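You operate a simulated robot arm through the tools that you are given. There is no shell and no other tool.

You are at the controls of a simulated robot arm. One attempt, no reset.

Task
Put things in order on the tail end of the trailer bed. At the end: the black strap ratchet is on the brown wide carton (marked "LENSES"); the silver steel bracket from the tail end of the trailer bed stands where the black strap ratchet stood; the silver stud block from the tail end of the trailer bed stands where the brown pad stood; the brown pad stands where the silver steel bracket stood; whatever was shut is shut again. Leave all else as you found it, and nothing knocked over.

The check looks at the end state, three seconds after you hand in, the way a careful person would. Anything else that was tipped, shoved, dropped, spilled or broken makes it a failure.

Robot
A 6-joint arm with a two-finger parallel gripper, fixed in place. Base frame: the origin is at the foot of the arm, x ahead of it, y to its left, z up; the work surface is at about z = 0. Readings come in cm, degrees, newtons and seconds.
With the tool pointing down near the work surface it reaches from about 12 to 50 cm from the base axis. Its first joint turns from -72.0 to 72.0 degrees. Payload 0.65 kg.
The TCP is the grasp point between the finger pads, 2.5 cm short of the fingertips. In the tool frame z runs along the fingers and y along their closing line. Largest opening 7.6 cm; finger width 1.8, thickness 1; the body of the gripper, 3.6 by 7.8 cm, starts 4.5 cm behind the TCP.
Orientation is that of the tool frame in the base frame, as [roll, pitch, yaw] about the fixed x, y, z axes, in that order (R = Rz(yaw) Ry(pitch) Rx(roll)). With the fingers straight down and closing along the base's y, the tool's x points along the base's -x, its y along +y and its z along -z.

Tools
- The arm moves only by the tool step_arm. Its argument "motion" is a list of rows, each an object of numbers (a shift or turn left out is 0, a gripper value left out holds the last): "rx", "ry", "rz": the turn, a rotation vector about the tool's x, y, z in rad; "dx", "dy", "dz": the shift along the tool's x, y, z in cm; "grip": the opening, from 0 (shut) to 1 (fully open). In form: [{"rx": .., "ry": .., "rz": .., "dx": .., "dy": .., "dz": .., "grip": ..}, ...]. A call has 1 to 20 rows; each row shifts and turns the commanded pose from where the row before left it, along the tool's axes as they then stand. Each row takes 0.2 s and may step no farther than 5 cm and 8.6 degrees from the row before; otherwise, or with a gripper value out of range, the whole call is refused. A pose out of reach is approached as far as the arm can. The call stops where the force on the tool passes 40 N (or 10 N more than at its start, if that is more) or the arm is blocked; 0.2 s more then pass. Each finger travels about 10.8 cm/s and halts on what it meets, pressing with about 30 N; the grip force reading is that of the motor and also rises with nothing between the fingers. The clock runs only during rows and for 0.2 s after the last one: add rows that do not move to give the fingers time. The reply holds the time, the measured pose of the TCP, the force on the tool along the base axes, the opening and the grip force, in the units named above and with some noise, with the torque about the TCP (base axes, N m) and any sound that the robot's microphone picked up.
- Cameras (640 x 400 px; columns grow to the right, rows downward): "scene" is fixed at [6.32, 26.75, 40.14]; the picture's right is [-0.72, -0.69, 0.00], its down [-0.43, 0.45, -0.78] and it looks along [0.54, -0.56, -0.63] (base axes); focal length 214 px, centre (320, 200). "wrist" rides on the gripper at [5.8, 1.1, -8.1] in the tool frame; the picture's right is [-0.18, 0.98, 0.00], its down [-0.75, -0.14, -0.64] and it looks along [-0.63, -0.12, 0.77] (tool axes); focal length 243 px, centre (320, 200). There is no depth. A picture from a camera that has moved, and an enlarged one, comes with that camera's place and axes in the base frame and with its lens. The place of the scene camera against the robot may be out by one fixed shift of up to 1.2 cm in any direction.
- capture(camera): a new picture of that camera. The clock stands still meanwhile.
- zoom(camera, box): a new picture of the part [left, top, right, bottom] of that camera's present view, enlarged. The clock stands still meanwhile.
- finish_job(): hands the job in; it is judged then, once.

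Places have to be worked out from the pictures, the camera data and where the tool is seen. Open the gripper and draw the arm clear of the work before you hand the job in, unless the task says otherwise.

The tools are called after "Call:" by a JSON object that holds its "op" and its "data". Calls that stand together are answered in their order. step_arm: Moves the arm, as the interface text tells. Its arguments: {"type":"object","properties":{"motion":{"type":"array","items":{"type":"object","properties":{"rx":{"type":"number"},"ry":{"type":"number"},"rz":{"type":"number"},"dx":{"type":"number"},"dy":{"type":"number"},"dz":{"type":"number"},"grip":{"type":"number"}}}}},"required":["motion"]} The other tools are called the same way: capture (camera) takes a picture; zoom (camera, box) takes an enlarged picture of a part of a camera's view; finish_job () hands the job in.

At the start:

```text
t: 0.0
tool_pos: [23.77, 8.48, 28.53]
tcp_rot: [-180.0, 0.0, 180.0]
force: [0.6, 0.4, -0.6]
torque: [-0.01, 0.0, -0.02]
grip_width: 7.58
finger_force: 0.1
```

scene: 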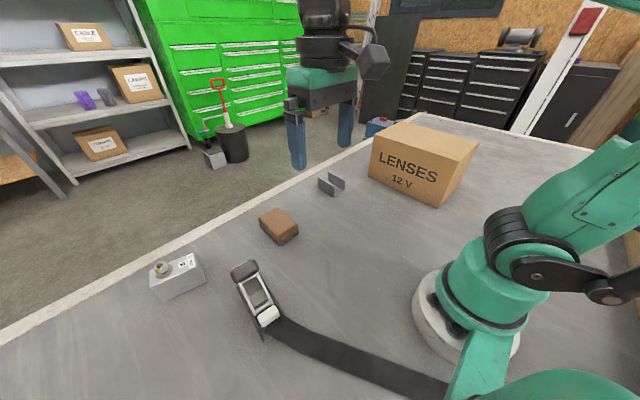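
wrist: 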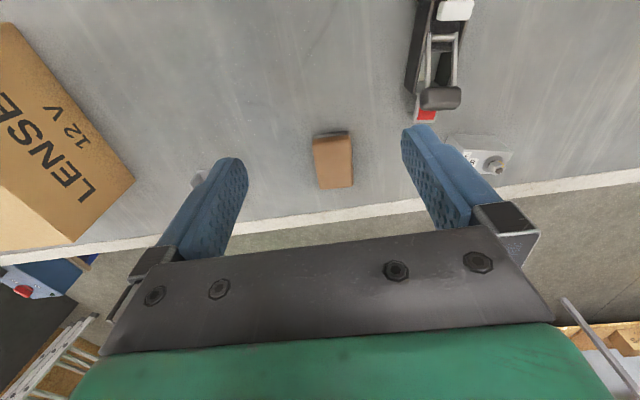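

I start by looking closer at the objects on the bed in both cameras before moving anything.

Call:
{"op": "zoom", "data": {"camera": "scene", "box": [130, 160, 370, 310]}}

Call:
{"op": "zoom", "data": {"camera": "scene", "box": [220, 240, 460, 400]}}

Call:
{"op": "zoom", "data": {"camera": "scene", "box": [340, 100, 500, 220]}}

Call:
{"op": "zoom", "data": {"camera": "wrist", "box": [280, 0, 540, 220]}}

```text
2.67 times, centred on (250, 235) of scene
camera zoom: at [6.32, 26.75, 40.14], right [-0.72, -0.69, 0.0], down [-0.43, 0.45, -0.78], along [0.54, -0.56, -0.63], focal length 572 px, centre (507, 107)
```

zoom: 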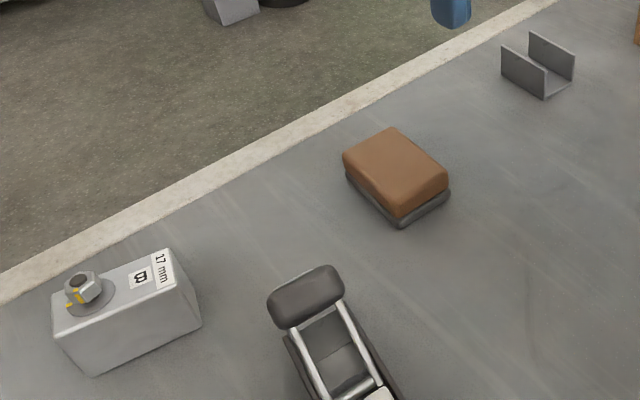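

```text
2.50 times, centred on (340, 320) of scene
camera zoom: at [6.32, 26.75, 40.14], right [-0.72, -0.69, 0.0], down [-0.43, 0.45, -0.78], along [0.54, -0.56, -0.63], focal length 536 px, centre (270, -100)
```

zoom: 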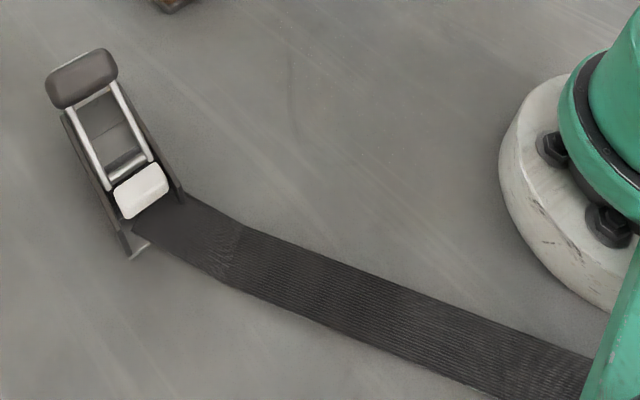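

```text
3.33 times, centred on (420, 160) of scene
camera zoom: at [6.32, 26.75, 40.14], right [-0.72, -0.69, 0.0], down [-0.43, 0.45, -0.78], along [0.54, -0.56, -0.63], focal length 715 px, centre (-13, 333)
```

zoom: 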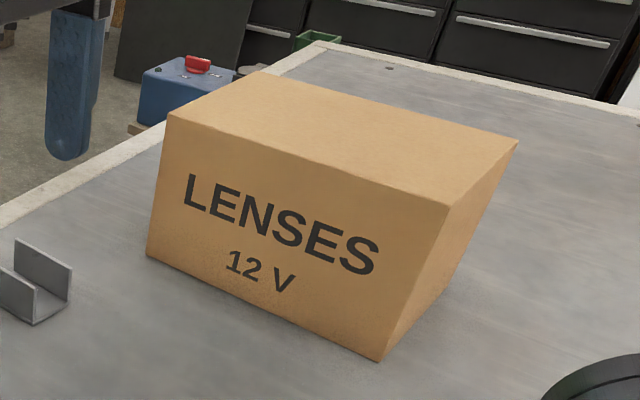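

```text
1.82 times, centred on (410, 110) of wrist
camera zoom: at [17.73, 9.61, 36.67], right [0.18, 0.98, 0.0], down [0.75, -0.14, 0.64], along [0.63, -0.12, -0.77], focal length 441 px, centre (156, 364)
```

zoom: 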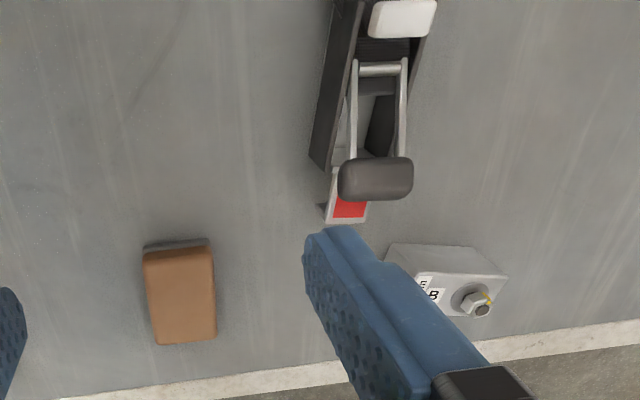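

The scene and wrist pictures put the pad near (38, 8), the bracket near (42, -16), the stud block near (40, 30), the ratchet near (27, 21) with a strap leaving it towards the base, and the carton at about x 14..38, y -30..-45 with its top at 15. I move the wrist camera nearer to the ratchet to see how it's held.

Call:
{"op": "step_arm", "data": {"motion": [{"dx": 1.6, "dy": 2.6, "dz": 1.4}, {"dx": 1.6, "dy": 2.6, "dz": 1.4}, {"dx": 1.6, "dy": 2.6, "dz": 1.4}, {"dx": 1.6, "dy": 2.6, "dz": 1.4}, {"dx": 1.6, "dy": 2.6, "dz": 1.4}]}}

Call:
{"op": "capture", "data": {"camera": "wrist"}}

Call:
{"op": "capture", "data": {"camera": "scene"}}

```text
t: 1.2
tool_pos: [15.7, 21.6, 21.64]
tcp_rot: [-180.0, -0.1, 180.0]
force: [-0.1, -0.3, 0.1]
torque: [-0.01, 0.03, 0.0]
grip_width: 7.61
finger_force: 0.0
```

```text
taken
camera wrist: at [9.73, 22.7, 29.67], right [0.19, 0.98, 0.0], down [0.75, -0.14, 0.64], along [0.63, -0.12, -0.77], focal length 243 px, centre (320, 200)
```

wrist: 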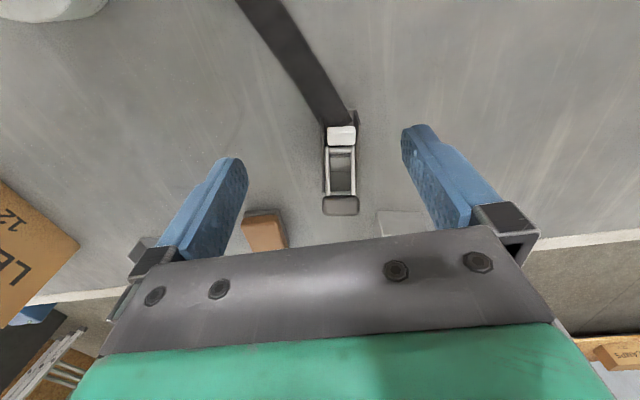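

```text
taken
```

scene: 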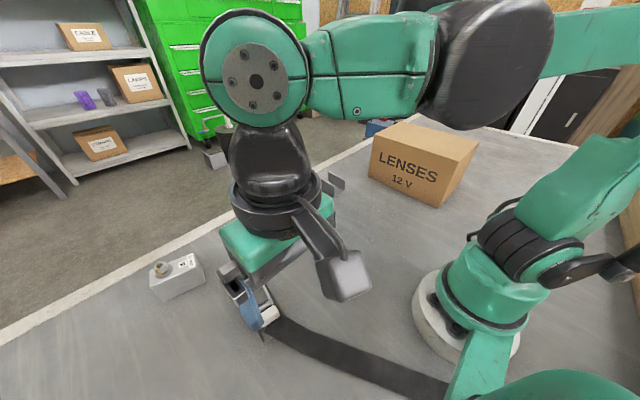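

The ratchet is now in the middle of the wrist view, its length roughly along x. I enlarge it.

Call:
{"op": "zoom", "data": {"camera": "wrist", "box": [290, 80, 390, 230]}}

Call:
{"op": "zoom", "data": {"camera": "wrist", "box": [210, 0, 400, 130]}}

```text
2.67 times, centred on (340, 155) of wrist
camera zoom: at [9.73, 22.7, 29.67], right [0.19, 0.98, 0.0], down [0.75, -0.14, 0.64], along [0.63, -0.12, -0.77], focal length 647 px, centre (267, 320)
```

zoom: 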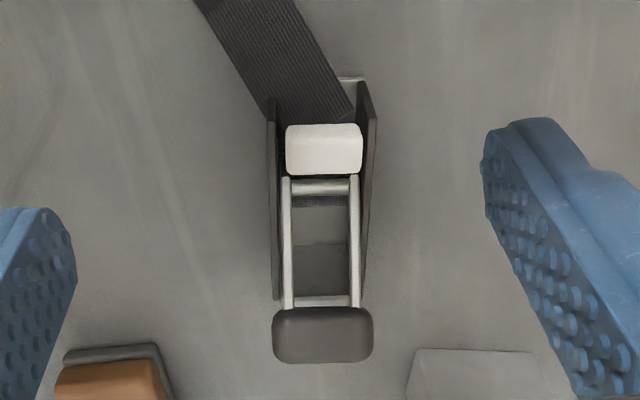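

```text
3.08 times, centred on (305, 65) of wrist
camera zoom: at [9.73, 22.7, 29.67], right [0.19, 0.98, 0.0], down [0.75, -0.14, 0.64], along [0.63, -0.12, -0.77], focal length 746 px, centre (366, 615)
```

zoom: 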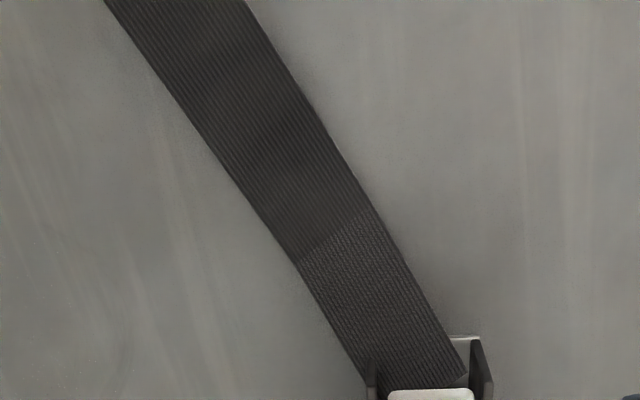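

The grip bar of the ratchet triangulates to about (29, 21.5, 7.5) and the white tab to about (21.4, 22.8, 5), so the handle seems raised. I move to the -y side and turn the tool a quarter turn to see the ratchet from its side.

Call:
{"op": "step_arm", "data": {"motion": [{"dx": -2.83, "dy": -1.9, "dz": 1.25}, {"dx": -2.83, "dy": -1.9, "dz": 1.25}, {"dx": -2.83, "dy": -1.9, "dz": 1.25}, {"dx": -2.83, "dy": -1.9, "dz": 1.25}, {"rz": -0.1428}, {"rz": -0.1428}, {"rz": -0.1428}, {"rz": -0.1428}, {"rz": -0.1428}, {"rz": -0.1428}, {"rz": -0.1428}, {"rz": -0.1428}, {"rz": -0.1428}, {"rz": -0.1428}, {"rz": -0.1428}]}}

Call:
{"op": "capture", "data": {"camera": "wrist"}}

```text
t: 4.4
tool_pos: [27.11, 14.01, 16.58]
tcp_rot: [-180.0, 0.0, -90.0]
force: [-0.2, 0.6, 0.2]
torque: [0.0, 0.02, 0.02]
grip_width: 7.61
finger_force: 0.0
```

```text
taken
camera wrist: at [25.81, 8.07, 24.68], right [-0.98, 0.18, 0.0], down [0.14, 0.75, 0.64], along [0.12, 0.63, -0.77], focal length 243 px, centre (320, 200)
```

wrist: 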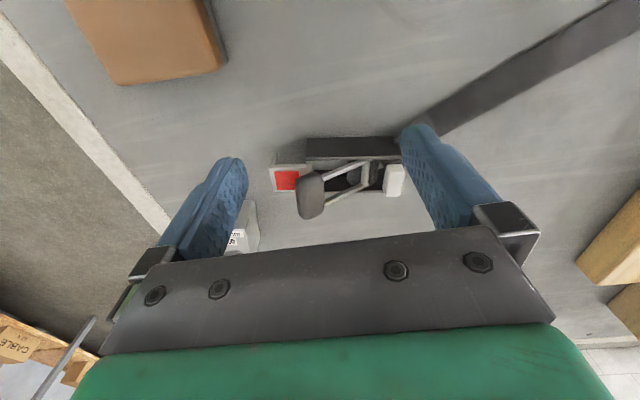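

From this side the handle with its dark grip stands up off the frame, and a red patch shows at the far end of the base. I go lower and tilt to get a true side view of it.

Call:
{"op": "step_arm", "data": {"motion": [{"dx": 1.0, "dz": 3.3}, {"dx": 1.0, "dz": 3.3}, {"ry": -0.133}, {"ry": -0.133}, {"ry": -0.133}]}}

Call:
{"op": "capture", "data": {"camera": "wrist"}}

Call:
{"op": "zoom", "data": {"camera": "wrist", "box": [240, 60, 420, 230]}}

```text
t: 5.6
tool_pos: [26.87, 11.97, 10.09]
tcp_rot: [-179.9, 23.0, -90.0]
force: [-0.1, -0.2, -0.2]
torque: [-0.01, 0.02, -0.02]
grip_width: 7.58
finger_force: 0.0
```

```text
taken
camera wrist: at [25.78, 3.41, 15.17], right [-0.98, 0.17, 0.07], down [0.14, 0.44, 0.89], along [0.12, 0.88, -0.46], focal length 243 px, centre (320, 200)
```

wrist: 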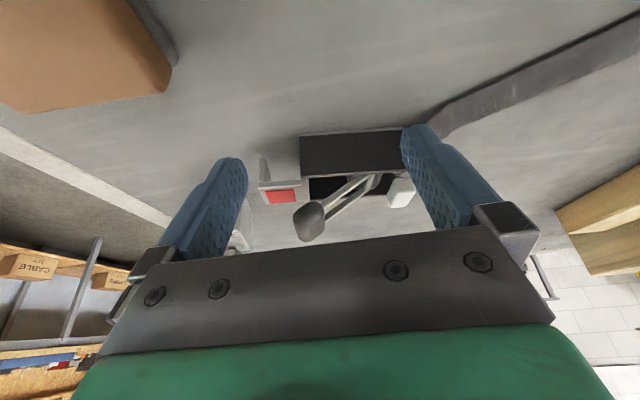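

```text
2.35 times, centred on (330, 145) of wrist
camera zoom: at [25.78, 3.41, 15.17], right [-0.98, 0.17, 0.07], down [0.14, 0.44, 0.89], along [0.12, 0.88, -0.46], focal length 571 px, centre (296, 329)
```

zoom: 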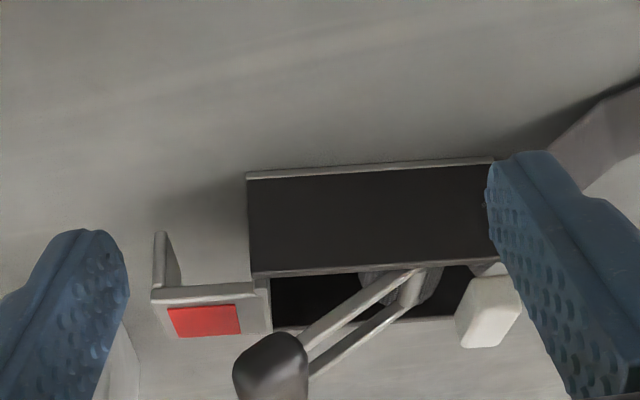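

The wrist picture is upside down here (its down is world up): the ratchet has two black side plates, a handle raised from a spool near the strap end, a white tab there, and at the far end a hook plate with a red patch. Now I turn the camera towards the base to see where the strap leads.

Call:
{"op": "step_arm", "data": {"motion": [{"ry": 0.133}, {"ry": 0.133}, {"ry": 0.133}, {"dx": -0.67, "dy": 1.63, "dz": -3.3}, {"dx": -0.67, "dy": 1.63, "dz": -3.3}, {"dx": -0.67, "dy": 1.63, "dz": -3.3}, {"rz": -0.1428}, {"rz": -0.1428}, {"rz": -0.1428}, {"rz": -0.1428}, {"rz": -0.1428}, {"rz": -0.1428}, {"rz": -0.1428}, {"rz": -0.1428}, {"rz": -0.1428}, {"rz": -0.1428}, {"rz": -0.1428}]}}

Call:
{"op": "capture", "data": {"camera": "wrist"}}

Call:
{"op": "capture", "data": {"camera": "scene"}}

```text
t: 9.2
tool_pos: [22.17, 13.96, 19.88]
tcp_rot: [180.0, 0.0, 0.1]
force: [-0.1, -0.1, -0.6]
torque: [-0.01, 0.0, -0.01]
grip_width: 7.62
finger_force: 0.0
```

```text
taken
camera wrist: at [27.83, 12.83, 27.98], right [-0.18, -0.98, 0.0], down [-0.75, 0.14, 0.64], along [-0.63, 0.12, -0.77], focal length 243 px, centre (320, 200)
```

wrist: 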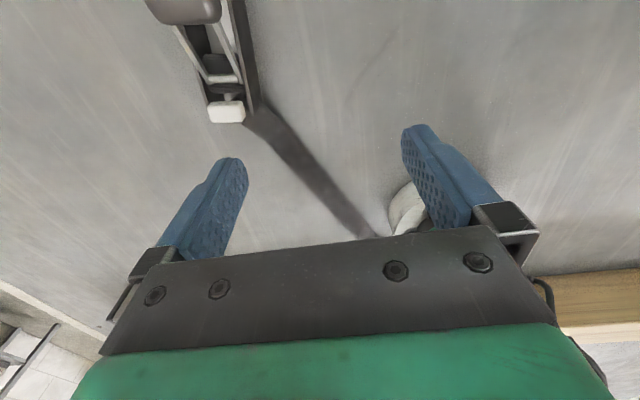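

```text
taken
```

scene: 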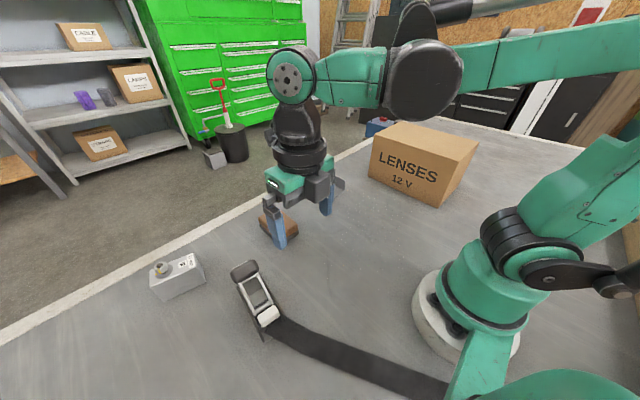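

The strap runs from the ratchet past the left of the robot's foot; its far end is hidden by the gripper. I shift towards the base side to see where it ends.

Call:
{"op": "step_arm", "data": {"motion": [{"dx": -3.0, "dy": -2.0}, {"dx": -3.0, "dy": -2.0}, {"dx": -3.0, "dy": -2.0}, {"dx": -3.0, "dy": -2.0}]}}

Call:
{"op": "capture", "data": {"camera": "wrist"}}

Call:
{"op": "zoom", "data": {"camera": "wrist", "box": [180, 0, 400, 140]}}

```text
t: 10.2
tool_pos: [9.98, 21.94, 19.68]
tcp_rot: [180.0, 0.0, 0.0]
force: [-0.2, 0.9, -0.2]
torque: [0.0, -0.04, 0.01]
grip_width: 7.57
finger_force: 0.1
```

```text
taken
camera wrist: at [15.73, 20.84, 27.88], right [-0.19, -0.98, 0.0], down [-0.75, 0.14, 0.64], along [-0.63, 0.12, -0.77], focal length 243 px, centre (320, 200)
```

wrist: 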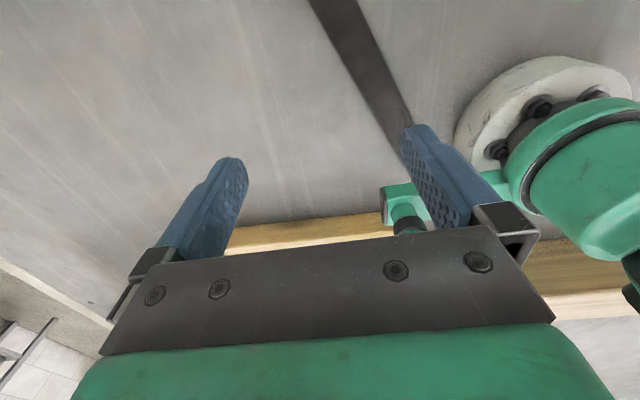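

```text
2.86 times, centred on (290, 70) of wrist
camera zoom: at [15.73, 20.84, 27.88], right [-0.19, -0.98, 0.0], down [-0.75, 0.14, 0.64], along [-0.63, 0.12, -0.77], focal length 693 px, centre (406, 571)
```

zoom: 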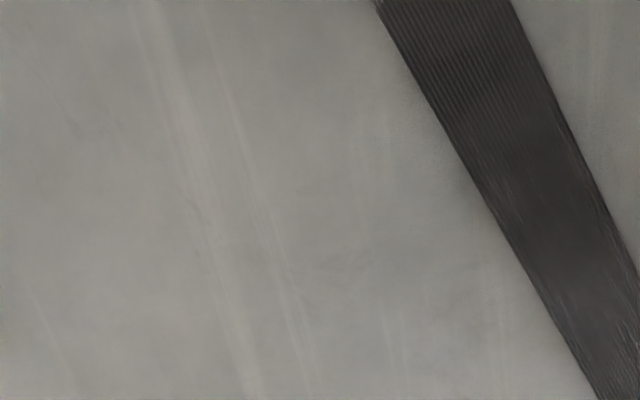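

The strap still passes behind the right finger; I shift a little towards -y so it's visible between the fingers.

Call:
{"op": "step_arm", "data": {"motion": [{"dy": 2.0}, {"dy": 2.0}, {"dz": -2.0}]}}

Call:
{"op": "capture", "data": {"camera": "wrist"}}

```text
t: 11.0
tool_pos: [9.99, 17.85, 21.86]
tcp_rot: [-180.0, -0.1, -0.1]
force: [-1.1, -0.7, 0.6]
torque: [-0.01, 0.02, 0.0]
grip_width: 7.6
finger_force: 0.1
```

```text
taken
camera wrist: at [15.79, 16.77, 29.96], right [-0.19, -0.98, 0.0], down [-0.75, 0.14, 0.64], along [-0.63, 0.12, -0.77], focal length 243 px, centre (320, 200)
```

wrist: 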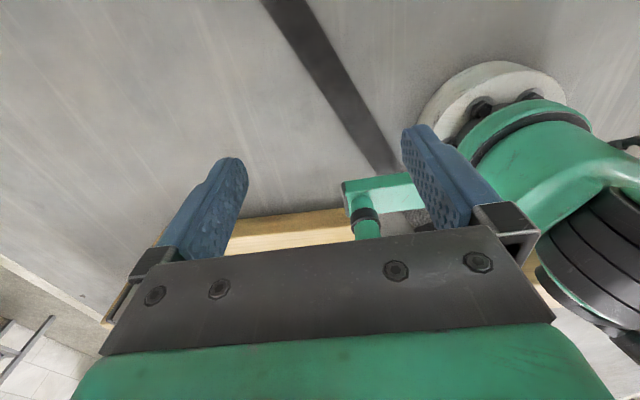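

The strap disappears behind the robot's foot, so it probably is anchored there. I go back for a close look at the strap end of the ratchet from its -y side.

Call:
{"op": "step_arm", "data": {"motion": [{"dx": 2.5, "dy": 1.46, "dz": 1.97}, {"dx": 2.5, "dy": 1.46, "dz": 1.97}, {"dx": 2.5, "dy": 1.46, "dz": 1.97}, {"dx": 2.5, "dy": 1.46, "dz": 1.97}, {"rz": 0.1428}, {"rz": 0.1428}, {"rz": 0.1428}, {"rz": 0.1428}, {"rz": 0.1428}, {"rz": 0.1428}, {"rz": 0.1428}, {"rz": 0.1428}, {"rz": 0.1428}, {"rz": 0.1428}, {"rz": 0.1428}, {"ry": -0.14}, {"ry": -0.14}]}}

Call:
{"op": "capture", "data": {"camera": "wrist"}}

Call:
{"op": "zoom", "data": {"camera": "wrist", "box": [240, 80, 400, 230]}}

```text
t: 14.6
tool_pos: [20.04, 12.05, 14.04]
tcp_rot: [-180.0, 16.1, -90.1]
force: [-0.6, -0.3, -0.2]
torque: [0.01, 0.01, -0.01]
grip_width: 7.58
finger_force: 0.0
```

```text
taken
camera wrist: at [18.88, 4.26, 20.13], right [-0.98, 0.18, 0.05], down [0.14, 0.54, 0.83], along [0.12, 0.82, -0.56], focal length 243 px, centre (320, 200)
```

wrist: 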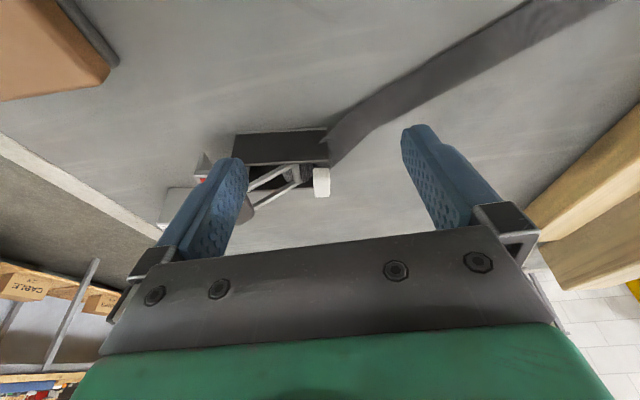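

```text
2.67 times, centred on (320, 155) of wrist
camera zoom: at [18.88, 4.26, 20.13], right [-0.98, 0.18, 0.05], down [0.14, 0.54, 0.83], along [0.12, 0.82, -0.56], focal length 647 px, centre (320, 320)
```

zoom: 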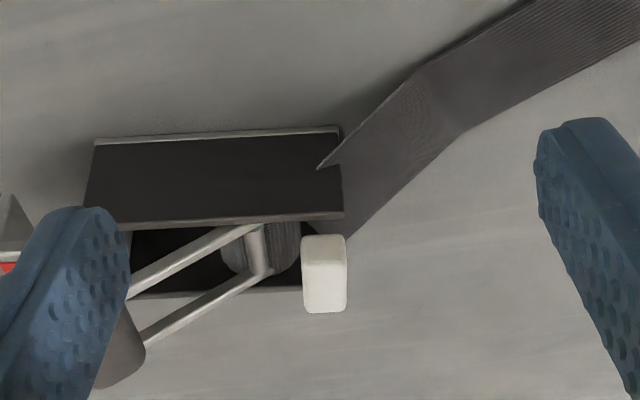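

The strap rises from the bed into the ratchet between the side plates (plates about 9 cm long, 4.7 high, near one from (20.2, 20.8) to (29.4, 19.4)). I slide along +x to look at the red-patched far end.

Call:
{"op": "step_arm", "data": {"motion": [{"dy": -4.5}, {"dy": -4.5}, {"dy": -4.0}]}}

Call:
{"op": "capture", "data": {"camera": "wrist"}}

Call:
{"op": "zoom", "data": {"camera": "wrist", "box": [260, 80, 420, 230]}}

```text
t: 15.4
tool_pos: [33.09, 12.02, 13.9]
tcp_rot: [-179.9, 16.1, -90.1]
force: [0.5, -0.9, -0.6]
torque: [0.01, 0.02, 0.0]
grip_width: 7.56
finger_force: 0.0
```

```text
taken
camera wrist: at [31.9, 4.18, 20.04], right [-0.98, 0.18, 0.05], down [0.14, 0.55, 0.83], along [0.12, 0.82, -0.56], focal length 243 px, centre (320, 200)
```

wrist: 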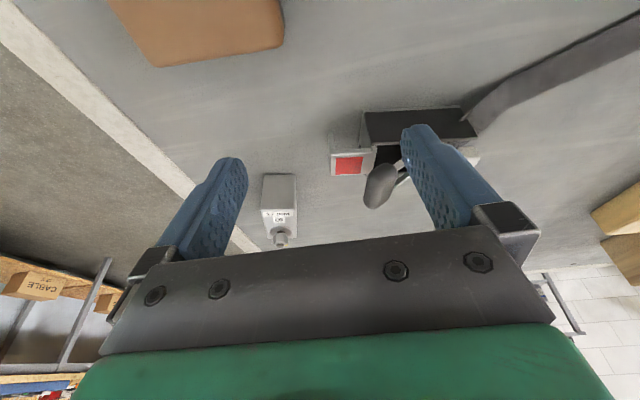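

```text
2.67 times, centred on (340, 155) of wrist
camera zoom: at [31.9, 4.18, 20.04], right [-0.98, 0.18, 0.05], down [0.14, 0.55, 0.83], along [0.12, 0.82, -0.56], focal length 647 px, centre (267, 320)
```

zoom: 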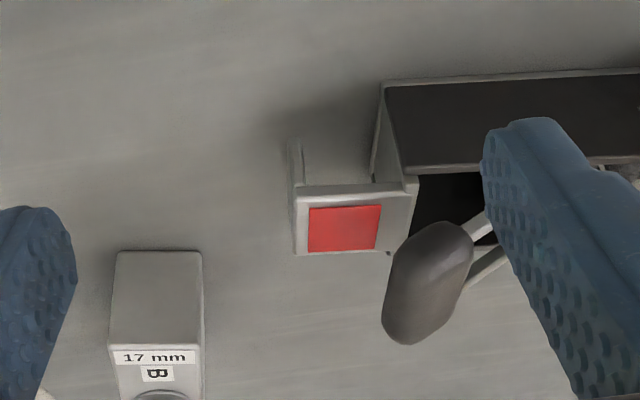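

The red patch sits on top of the ratchet's own foot plate, so it is part of the ratchet. I go above the ratchet's middle (about (25, 22.3)) with the closing line square to its side plates (yaw about 171°), staying high.

Call:
{"op": "step_arm", "data": {"motion": [{"ry": 0.14}, {"ry": 0.14}, {"dx": -2.575, "dy": 2.025, "dz": -0.75}, {"dx": -2.575, "dy": 2.025, "dz": -0.75}, {"dx": -2.575, "dy": 2.025, "dz": -0.75}, {"dx": -2.575, "dy": 2.025, "dz": -0.75}, {"rz": 0.144}, {"rz": 0.144}, {"rz": 0.144}, {"rz": 0.144}, {"rz": 0.144}, {"rz": 0.144}, {"rz": 0.144}, {"rz": 0.144}, {"rz": 0.144}, {"rz": 0.144}, {"rz": 0.144}, {"rz": 0.144}]}}

Call:
{"op": "capture", "data": {"camera": "wrist"}}

Call:
{"op": "capture", "data": {"camera": "scene"}}

```text
t: 19.2
tool_pos: [25.01, 22.38, 17.0]
tcp_rot: [-180.0, 0.1, 170.8]
force: [0.2, -0.8, -0.8]
torque: [0.01, -0.03, -0.03]
grip_width: 7.6
finger_force: 0.0
```

```text
taken
camera wrist: at [19.37, 24.41, 25.1], right [0.34, 0.94, 0.0], down [0.72, -0.26, 0.64], along [0.61, -0.22, -0.77], focal length 243 px, centre (320, 200)
```

wrist: 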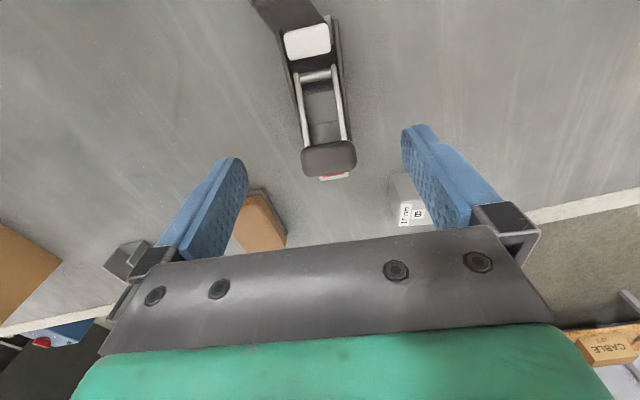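

```text
taken
```

scene: 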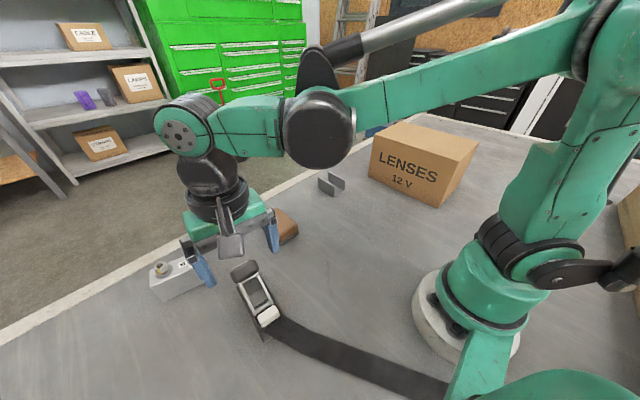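

I enlarge the ratchet from here to check its axis and clearances before going down.

Call:
{"op": "zoom", "data": {"camera": "wrist", "box": [240, 0, 400, 190]}}

Call:
{"op": "zoom", "data": {"camera": "scene", "box": [210, 240, 310, 350]}}

```text
2.11 times, centred on (320, 95) of wrist
camera zoom: at [19.37, 24.41, 25.1], right [0.34, 0.94, 0.0], down [0.72, -0.26, 0.64], along [0.61, -0.22, -0.77], focal length 511 px, centre (320, 421)
```

zoom: 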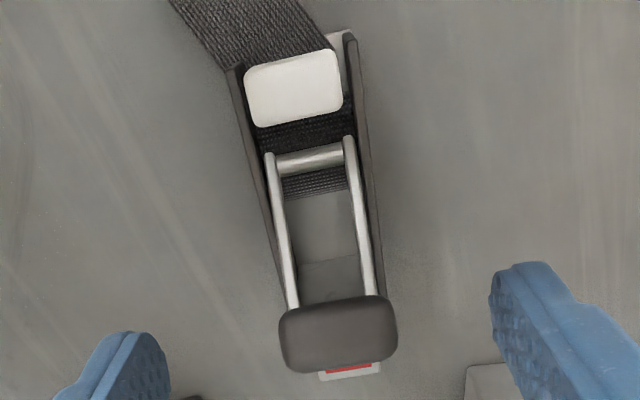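

```text
3.64 times, centred on (260, 295) of scene
camera zoom: at [6.32, 26.75, 40.14], right [-0.72, -0.69, 0.0], down [-0.43, 0.45, -0.78], along [0.54, -0.56, -0.63], focal length 780 px, centre (538, -146)
```

zoom: 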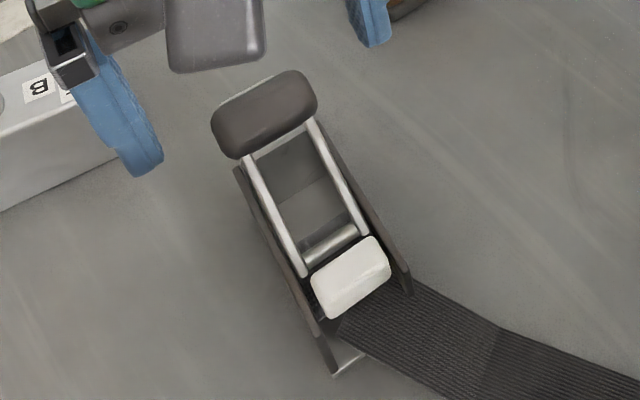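

Plates measured again: ratchet midline passes (25, 22.2), width about 4.1 cm; the handle at x 26.8 is about 6.2 high, so the gripper body clears it. I lower in stages with the gripper open.

Call:
{"op": "step_arm", "data": {"motion": [{"dz": 2.5}, {"dz": 2.5}, {"dz": 2.5}, {"dz": 2.5}, {"dz": 1.0}]}}

Call:
{"op": "capture", "data": {"camera": "wrist"}}

Call:
{"op": "capture", "data": {"camera": "scene"}}

```text
t: 20.4
tool_pos: [25.07, 22.62, 5.99]
tcp_rot: [-180.0, 0.0, 170.9]
force: [-0.1, -0.2, 0.0]
torque: [0.01, 0.01, -0.03]
grip_width: 7.6
finger_force: 0.0
```

```text
taken
camera wrist: at [19.33, 24.44, 14.08], right [0.34, 0.94, 0.0], down [0.72, -0.26, 0.64], along [0.61, -0.22, -0.77], focal length 243 px, centre (320, 200)
```

wrist: 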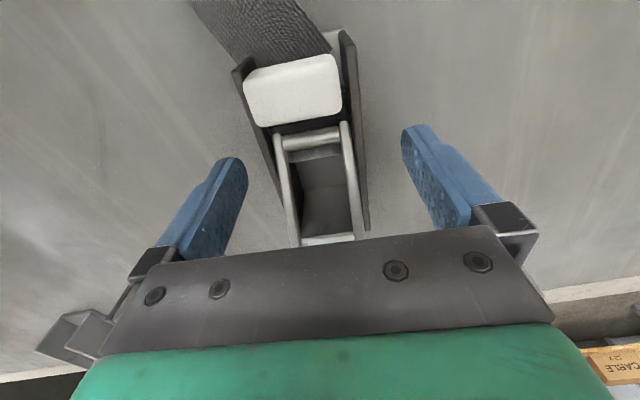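

```text
taken
```

scene: 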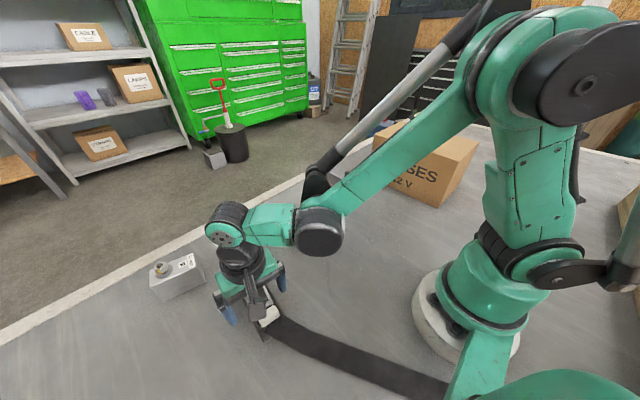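

The ratchet is well centred between the fingers. I lower the rest of the way, to about z 3.2.

Call:
{"op": "step_arm", "data": {"motion": [{"dz": 0.8}, {"dz": 0.8}, {"dz": 0.7}, {"dz": 0.5}]}}

Call:
{"op": "capture", "data": {"camera": "wrist"}}

Call:
{"op": "zoom", "data": {"camera": "scene", "box": [190, 220, 320, 350]}}

```text
t: 21.4
tool_pos: [25.04, 22.51, 3.18]
tcp_rot: [180.0, 0.0, 171.1]
force: [-0.5, 0.3, 2.1]
torque: [-0.01, -0.12, 0.0]
grip_width: 7.6
finger_force: 0.0
```

```text
taken
camera wrist: at [19.35, 24.42, 11.27], right [0.34, 0.94, 0.0], down [0.72, -0.26, 0.64], along [0.61, -0.22, -0.77], focal length 243 px, centre (320, 200)
```

wrist: 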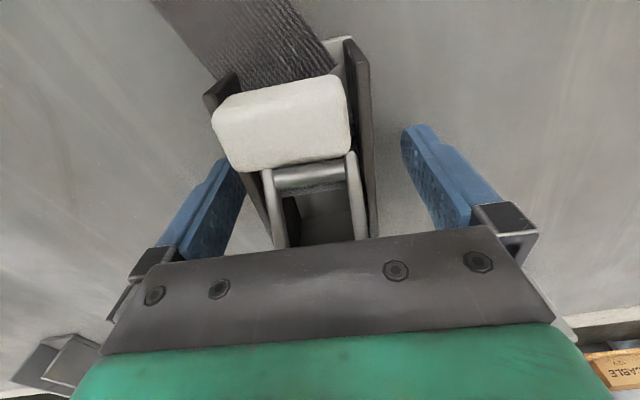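

```text
3.08 times, centred on (255, 285) of scene
camera zoom: at [6.32, 26.75, 40.14], right [-0.72, -0.69, 0.0], down [-0.43, 0.45, -0.78], along [0.54, -0.56, -0.63], focal length 660 px, centre (520, -62)
```

zoom: 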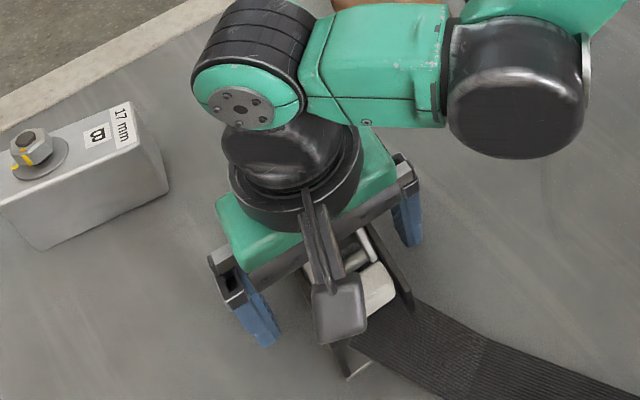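

A small upward force (2.1 N) with a torque points to something touching about 5 cm ahead of the TCP, likely the raised handle grip against the gripper. I raise slightly and read again.

Call:
{"op": "step_arm", "data": {"motion": [{"dz": -0.3}, {}]}}

Call:
{"op": "step_arm", "data": {"motion": [{"dz": -0.4}, {}]}}

```text
t: 22.0
tool_pos: [25.04, 22.41, 3.62]
tcp_rot: [180.0, 0.0, 170.9]
force: [-0.7, 0.3, 1.2]
torque: [0.03, 0.06, -0.04]
grip_width: 7.6
finger_force: 0.0
```

```text
t: 22.6
tool_pos: [25.08, 22.39, 3.95]
tcp_rot: [-180.0, 0.1, 170.9]
force: [-0.6, -0.3, 0.7]
torque: [0.0, 0.0, 0.0]
grip_width: 7.59
finger_force: 0.0
```

Force is back to noise at z 3.95, where the fingertips still reach to 1.45, well down the side plates. I close on the plates here and read the width and force.

Call:
{"op": "step_arm", "data": {"motion": [{"grip": 0.65}, {"grip": 0.58}, {"grip": 0.45}, {}, {}]}}

Call:
{"op": "capture", "data": {"camera": "wrist"}}

```text
t: 23.8
tool_pos: [25.02, 22.34, 3.97]
tcp_rot: [-179.9, 0.0, 170.9]
force: [-0.2, -1.0, 2.0]
torque: [-0.1, 0.06, 0.0]
grip_width: 4.46
finger_force: 30.3
```

```text
taken
camera wrist: at [19.36, 24.41, 12.0], right [0.34, 0.94, 0.0], down [0.72, -0.26, 0.64], along [0.61, -0.22, -0.77], focal length 243 px, centre (320, 200)
```

wrist: 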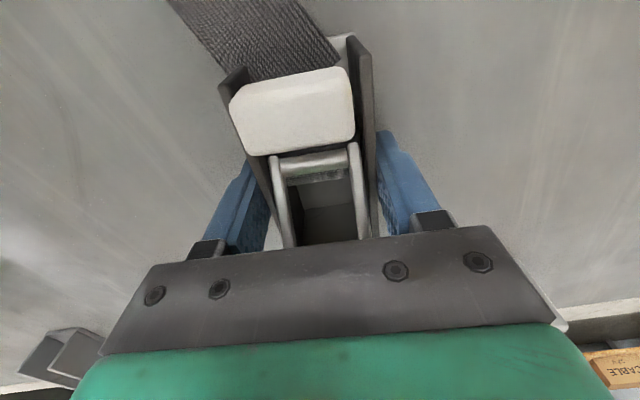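

The fingers hold the plates at 4.46 cm with 30 N. I try a very small lift of 0.3 cm to see from the force whether the strap holds the ratchet.

Call:
{"op": "step_arm", "data": {"motion": [{"dz": -0.15}, {"dz": -0.15}, {}]}}

Call:
{"op": "capture", "data": {"camera": "wrist"}}

```text
t: 24.6
tool_pos: [25.04, 22.31, 4.33]
tcp_rot: [179.9, 0.1, 170.9]
force: [-0.4, -0.3, -3.4]
torque: [0.06, 0.05, 0.02]
grip_width: 4.49
finger_force: 30.2
```

```text
taken
camera wrist: at [19.35, 24.42, 12.32], right [0.34, 0.94, 0.0], down [0.72, -0.26, 0.64], along [0.61, -0.22, -0.77], focal length 243 px, centre (320, 200)
```

wrist: 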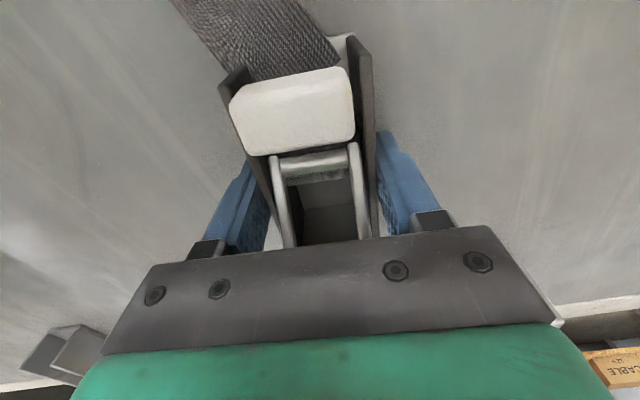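

Force is -3.4 N, like a plain weight of about 0.35 kg, no slip. I lift another 0.6 cm in small steps and read again.

Call:
{"op": "step_arm", "data": {"motion": [{"dz": -0.2}, {"dz": -0.2}, {"dz": -0.2}, {}]}}

Call:
{"op": "capture", "data": {"camera": "wrist"}}

Call:
{"op": "zoom", "data": {"camera": "scene", "box": [190, 220, 320, 350]}}

```text
t: 25.6
tool_pos: [24.97, 22.45, 4.89]
tcp_rot: [-180.0, -0.1, 170.9]
force: [0.5, 0.4, -3.2]
torque: [0.03, 0.01, 0.0]
grip_width: 4.49
finger_force: 30.2
```

```text
taken
camera wrist: at [19.35, 24.43, 12.93], right [0.34, 0.94, 0.0], down [0.72, -0.26, 0.64], along [0.61, -0.22, -0.77], focal length 243 px, centre (320, 200)
```

wrist: 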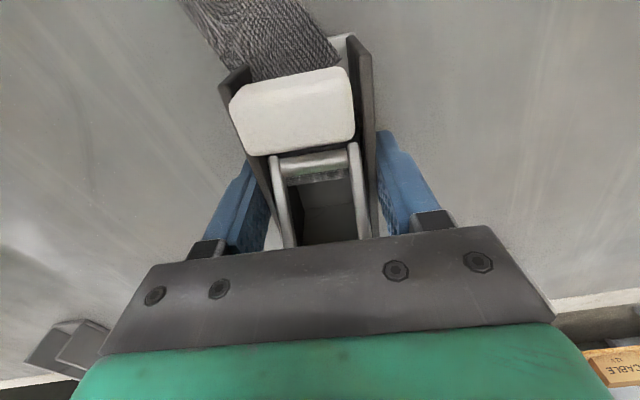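

```text
3.08 times, centred on (255, 285) of scene
camera zoom: at [6.32, 26.75, 40.14], right [-0.72, -0.69, 0.0], down [-0.43, 0.45, -0.78], along [0.54, -0.56, -0.63], focal length 660 px, centre (520, -62)
```

zoom: 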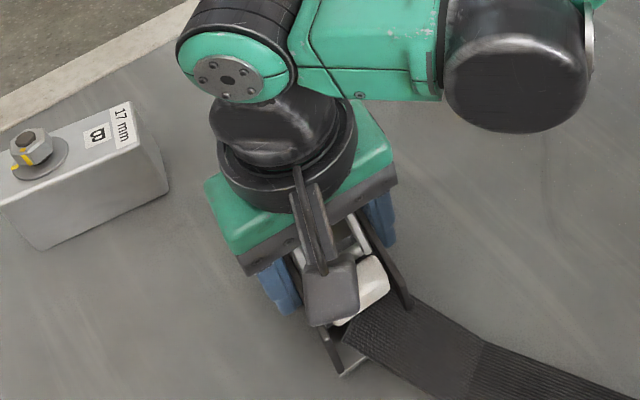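

Force stays at the bare weight (-3.2 N); the strap end still follows the ratchet up. I lift a further 2.5 cm slowly and check the force and the strap.

Call:
{"op": "step_arm", "data": {"motion": [{"dz": -0.5}, {"dz": -0.5}, {"dz": -0.5}, {"dz": -0.5}, {"dz": -0.5}, {}]}}

Call:
{"op": "capture", "data": {"camera": "wrist"}}

Call:
{"op": "capture", "data": {"camera": "scene"}}

```text
t: 27.0
tool_pos: [25.01, 22.49, 7.41]
tcp_rot: [179.9, 0.0, 170.9]
force: [-0.3, -0.1, -3.0]
torque: [-0.03, 0.05, -0.03]
grip_width: 4.46
finger_force: 30.0
```

```text
taken
camera wrist: at [19.34, 24.38, 15.39], right [0.34, 0.94, 0.0], down [0.72, -0.26, 0.64], along [0.61, -0.22, -0.77], focal length 243 px, centre (320, 200)
```

wrist: 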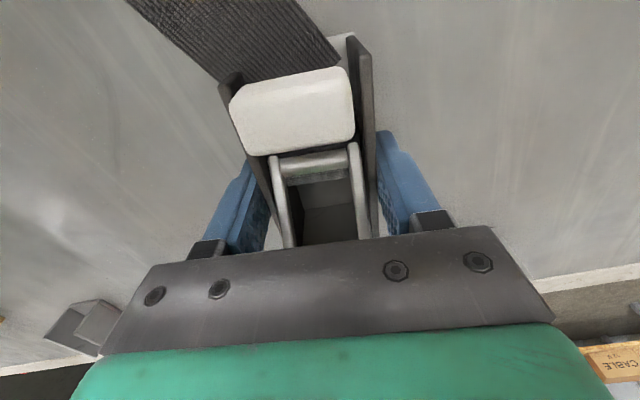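

```text
taken
```

scene: 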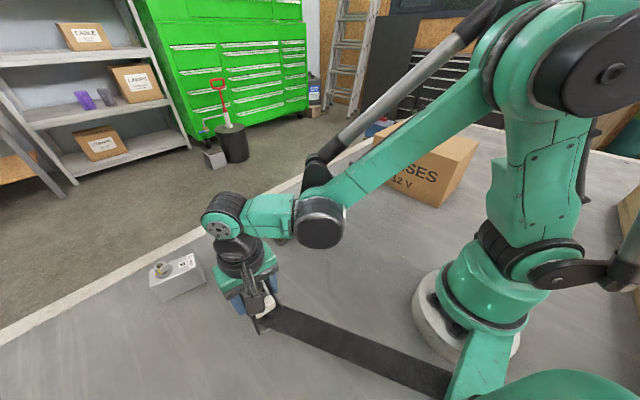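

The strap is now a straight line from its anchor behind the robot's foot to the ratchet, so it tethers it. I test gently how taut it is with a 0.9 cm move away from the anchor.

Call:
{"op": "step_arm", "data": {"motion": [{"dx": -0.3}, {"dx": -0.3}, {"dx": -0.3}, {}]}}

Call:
{"op": "zoom", "data": {"camera": "scene", "box": [220, 270, 480, 400]}}

```text
t: 28.0
tool_pos: [25.96, 22.31, 7.26]
tcp_rot: [180.0, 0.0, 171.1]
force: [0.2, -0.2, -2.2]
torque: [-0.03, 0.02, -0.01]
grip_width: 4.49
finger_force: 29.5
```

```text
2.46 times, centred on (350, 335) of scene
camera zoom: at [6.32, 26.75, 40.14], right [-0.72, -0.69, 0.0], down [-0.43, 0.45, -0.78], along [0.54, -0.56, -0.63], focal length 528 px, centre (246, -132)
```

zoom: 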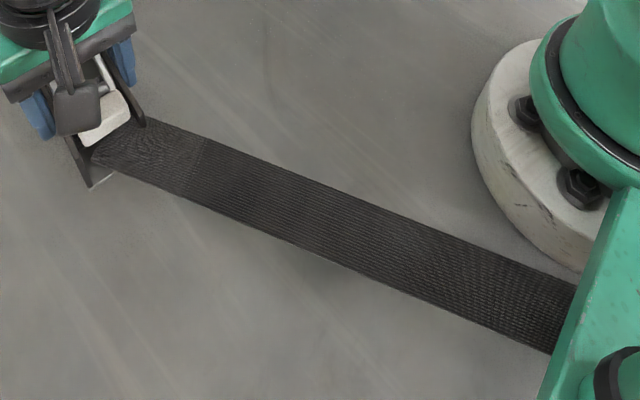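

No resistance so far (force still only the weight). I test another 1.5 cm in the same direction in small steps.

Call:
{"op": "step_arm", "data": {"motion": [{"dx": -0.3}, {"dx": -0.3}, {"dx": -0.3}, {"dx": -0.3}, {"dx": -0.3}, {}]}}

Call:
{"op": "capture", "data": {"camera": "scene"}}

```text
t: 29.4
tool_pos: [27.41, 22.04, 7.37]
tcp_rot: [179.9, 0.0, 171.0]
force: [-0.8, 0.2, -4.3]
torque: [-0.01, 0.01, 0.01]
grip_width: 4.49
finger_force: 30.0
```

```text
taken
```

scene: 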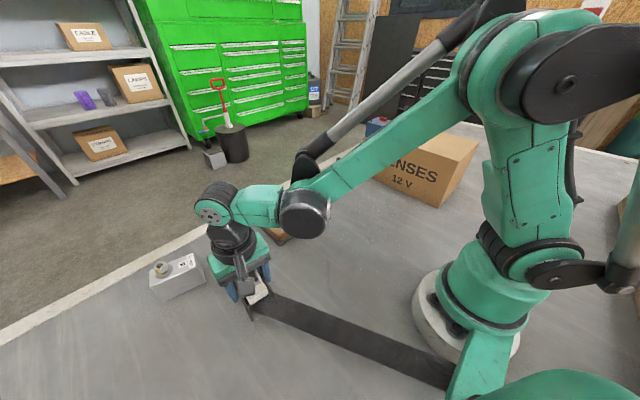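

Still only about the weight. I keep testing outward, 2 cm more in small steps, watching for the strap to come taut.

Call:
{"op": "step_arm", "data": {"motion": [{"dx": -0.4}, {"dx": -0.4}, {"dx": -0.4}, {"dx": -0.4}, {"dx": -0.4}, {}]}}

Call:
{"op": "capture", "data": {"camera": "wrist"}}

```text
t: 30.8
tool_pos: [29.39, 21.81, 7.37]
tcp_rot: [-179.9, 0.1, 170.9]
force: [-0.1, -0.1, -2.5]
torque: [-0.04, 0.02, 0.0]
grip_width: 4.49
finger_force: 29.9
```

```text
taken
camera wrist: at [23.72, 23.73, 15.39], right [0.34, 0.94, 0.0], down [0.72, -0.26, 0.64], along [0.61, -0.22, -0.77], focal length 243 px, centre (320, 200)
```

wrist: 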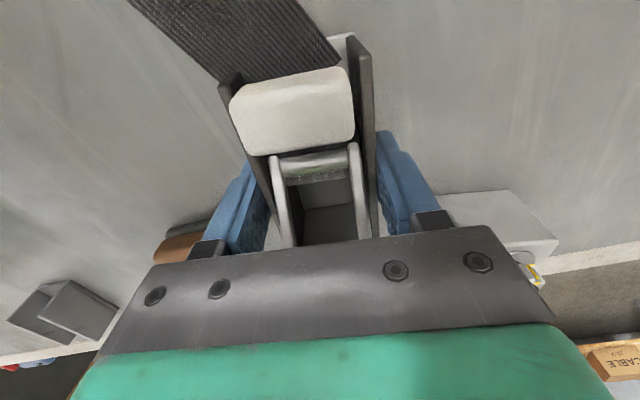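

After 4.4 cm there is still no pull, so either the strap pays out or has slack left. I raise the ratchet and swing it inward towards (22, 14, 14) so the scene camera can see where the strap is anchored.

Call:
{"op": "step_arm", "data": {"motion": [{"dz": -1.2}, {"dz": -1.2}, {"dx": 1.015, "dy": -1.477, "dz": -0.7}, {"dx": 1.015, "dy": -1.477, "dz": -0.7}, {"dx": 1.015, "dy": -1.477, "dz": -0.7}, {"dx": 1.015, "dy": -1.477, "dz": -0.7}, {"dx": 1.015, "dy": -1.477, "dz": -0.7}, {"dx": 1.015, "dy": -1.477, "dz": -0.7}]}}

Call:
{"op": "capture", "data": {"camera": "scene"}}

Call:
{"op": "capture", "data": {"camera": "wrist"}}

```text
t: 32.6
tool_pos: [21.87, 14.1, 13.98]
tcp_rot: [179.9, 0.0, 170.9]
force: [-1.2, -0.3, -3.2]
torque: [0.01, -0.04, 0.01]
grip_width: 4.47
finger_force: 29.6
```

```text
taken
```

scene: 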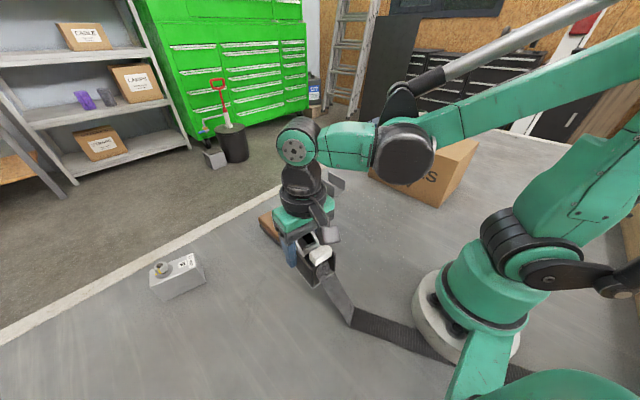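

```text
taken
camera wrist: at [16.29, 15.94, 21.99], right [0.34, 0.94, 0.0], down [0.72, -0.26, 0.64], along [0.61, -0.22, -0.77], focal length 243 px, centre (320, 200)
```

wrist: 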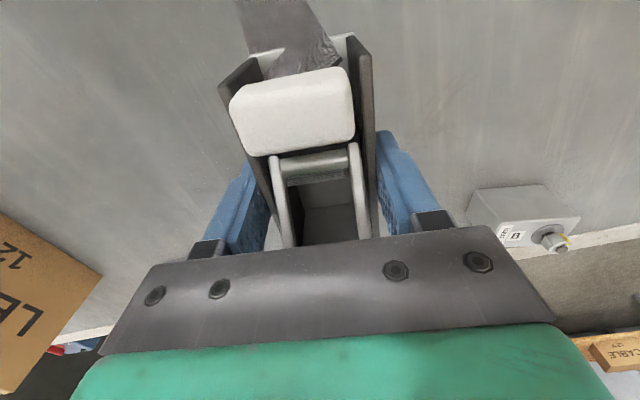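

The strap behaves as a flexible tail hanging from the ratchet. I enlarge the region near the robot's foot to see its other end.

Call:
{"op": "zoom", "data": {"camera": "scene", "box": [300, 240, 640, 400]}}

Call:
{"op": "zoom", "data": {"camera": "scene", "box": [270, 210, 370, 340]}}

```text
1.88 times, centred on (470, 320) of scene
camera zoom: at [6.32, 26.75, 40.14], right [-0.72, -0.69, 0.0], down [-0.43, 0.45, -0.78], along [0.54, -0.56, -0.63], focal length 404 px, centre (38, -26)
```

zoom: 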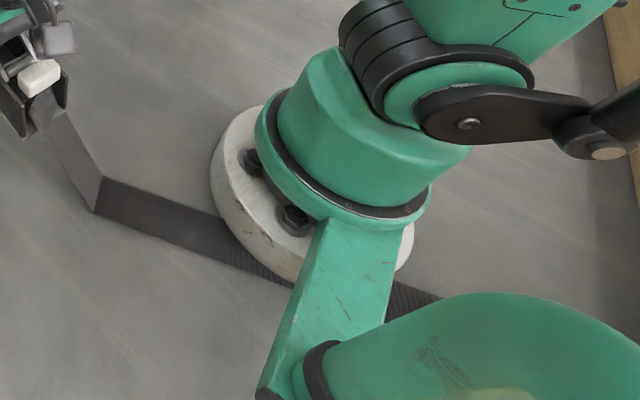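

```text
3.08 times, centred on (320, 275) of scene
camera zoom: at [6.32, 26.75, 40.14], right [-0.72, -0.69, 0.0], down [-0.43, 0.45, -0.78], along [0.54, -0.56, -0.63], focal length 660 px, centre (320, -31)
```

zoom: 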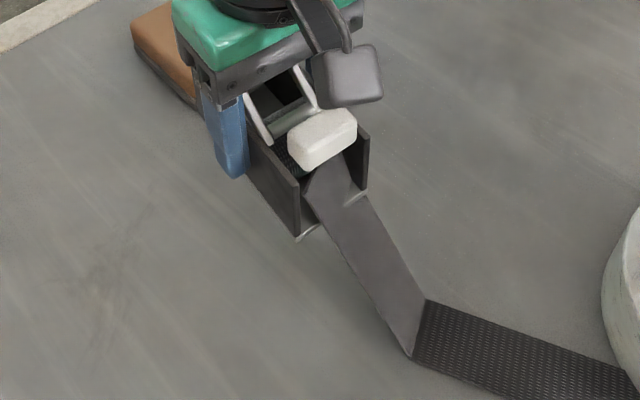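

The strap is a slack tail: it hangs from the ratchet, bends on the bed and runs behind the robot's foot, and it isn't pulling on the tool. I raise the ratchet above the carton's height and watch the force.

Call:
{"op": "step_arm", "data": {"motion": [{"dz": -1.5}, {"dz": -1.5}, {"dz": -1.5}, {"dz": -1.5}, {"dz": -1.5}, {"dz": -1.5}, {}]}}

Call:
{"op": "capture", "data": {"camera": "scene"}}

```text
t: 34.2
tool_pos: [21.97, 13.91, 22.91]
tcp_rot: [-180.0, 0.0, 171.0]
force: [-0.3, 0.9, -3.0]
torque: [0.0, 0.03, 0.01]
grip_width: 4.48
finger_force: 29.9
```

```text
taken
```

scene: 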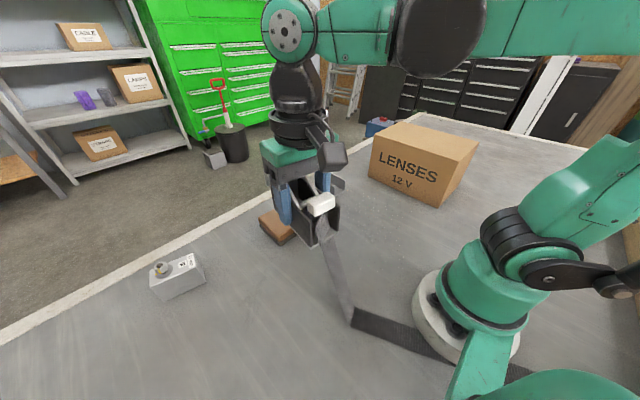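

The bend in the strap stays where it was while the hanging part grew, so the strap simply slides along behind, with no pull. I carry the ratchet across the front at this height in moderate steps.

Call:
{"op": "step_arm", "data": {"motion": [{"dx": -1.016, "dy": -1.85}, {"dx": -1.016, "dy": -1.85}, {"dx": -1.016, "dy": -1.85}, {"dx": -1.016, "dy": -1.85}, {"dx": -1.016, "dy": -1.85}, {"dx": -1.016, "dy": -1.85}, {"dx": -1.016, "dy": -1.85}, {}]}}

Call:
{"op": "capture", "data": {"camera": "scene"}}

```text
t: 36.0
tool_pos: [27.04, -0.07, 22.9]
tcp_rot: [-180.0, 0.0, 170.9]
force: [0.6, 0.2, -3.6]
torque: [-0.03, 0.02, 0.01]
grip_width: 4.48
finger_force: 29.7
```

```text
taken
```

scene: 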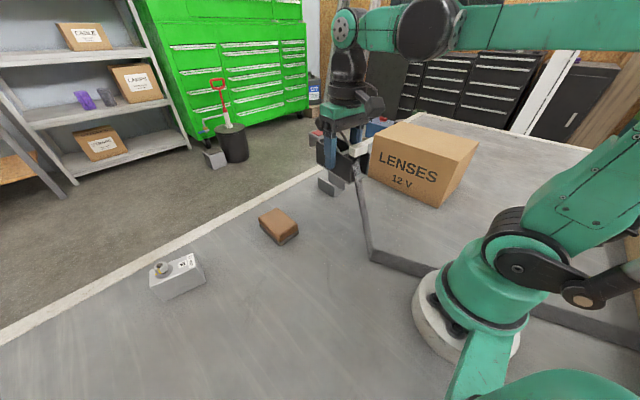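

The strap now passes behind the foot without pulling; force stays at the weight. I continue to (24, -20) and then look at the carton from the wrist camera.

Call:
{"op": "step_arm", "data": {"motion": [{"dy": -2.25}, {"dy": -2.25}, {"dy": -2.25}, {"dy": -2.25}, {"dy": -2.25}, {"dy": -2.25}, {"dy": -2.25}, {"dy": -2.25}, {"dy": -2.2}, {}]}}

Call:
{"op": "capture", "data": {"camera": "scene"}}

Call:
{"op": "capture", "data": {"camera": "wrist"}}

```text
t: 38.2
tool_pos: [23.75, -19.96, 22.79]
tcp_rot: [-180.0, 0.1, 170.9]
force: [0.0, -0.1, -3.8]
torque: [-0.01, 0.05, 0.01]
grip_width: 4.47
finger_force: 30.1
```

```text
taken
```

scene: 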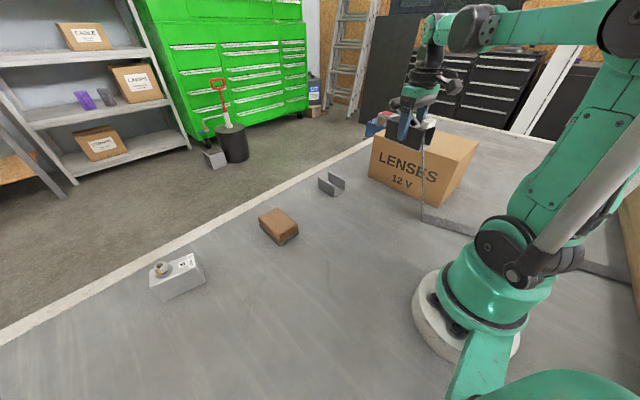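

```text
taken
camera wrist: at [18.1, -18.0, 30.89], right [0.34, 0.94, 0.0], down [0.72, -0.26, 0.64], along [0.61, -0.22, -0.77], focal length 243 px, centre (320, 200)
```

wrist: 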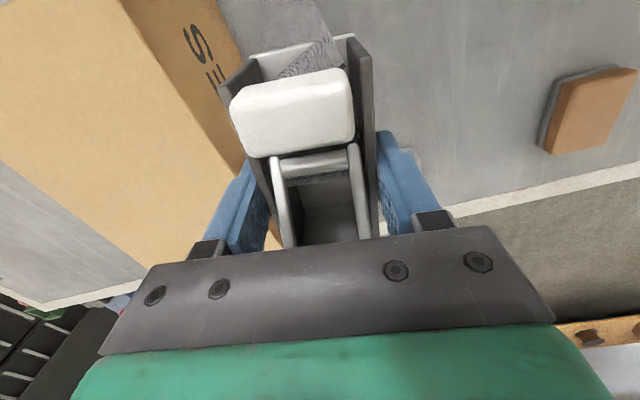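

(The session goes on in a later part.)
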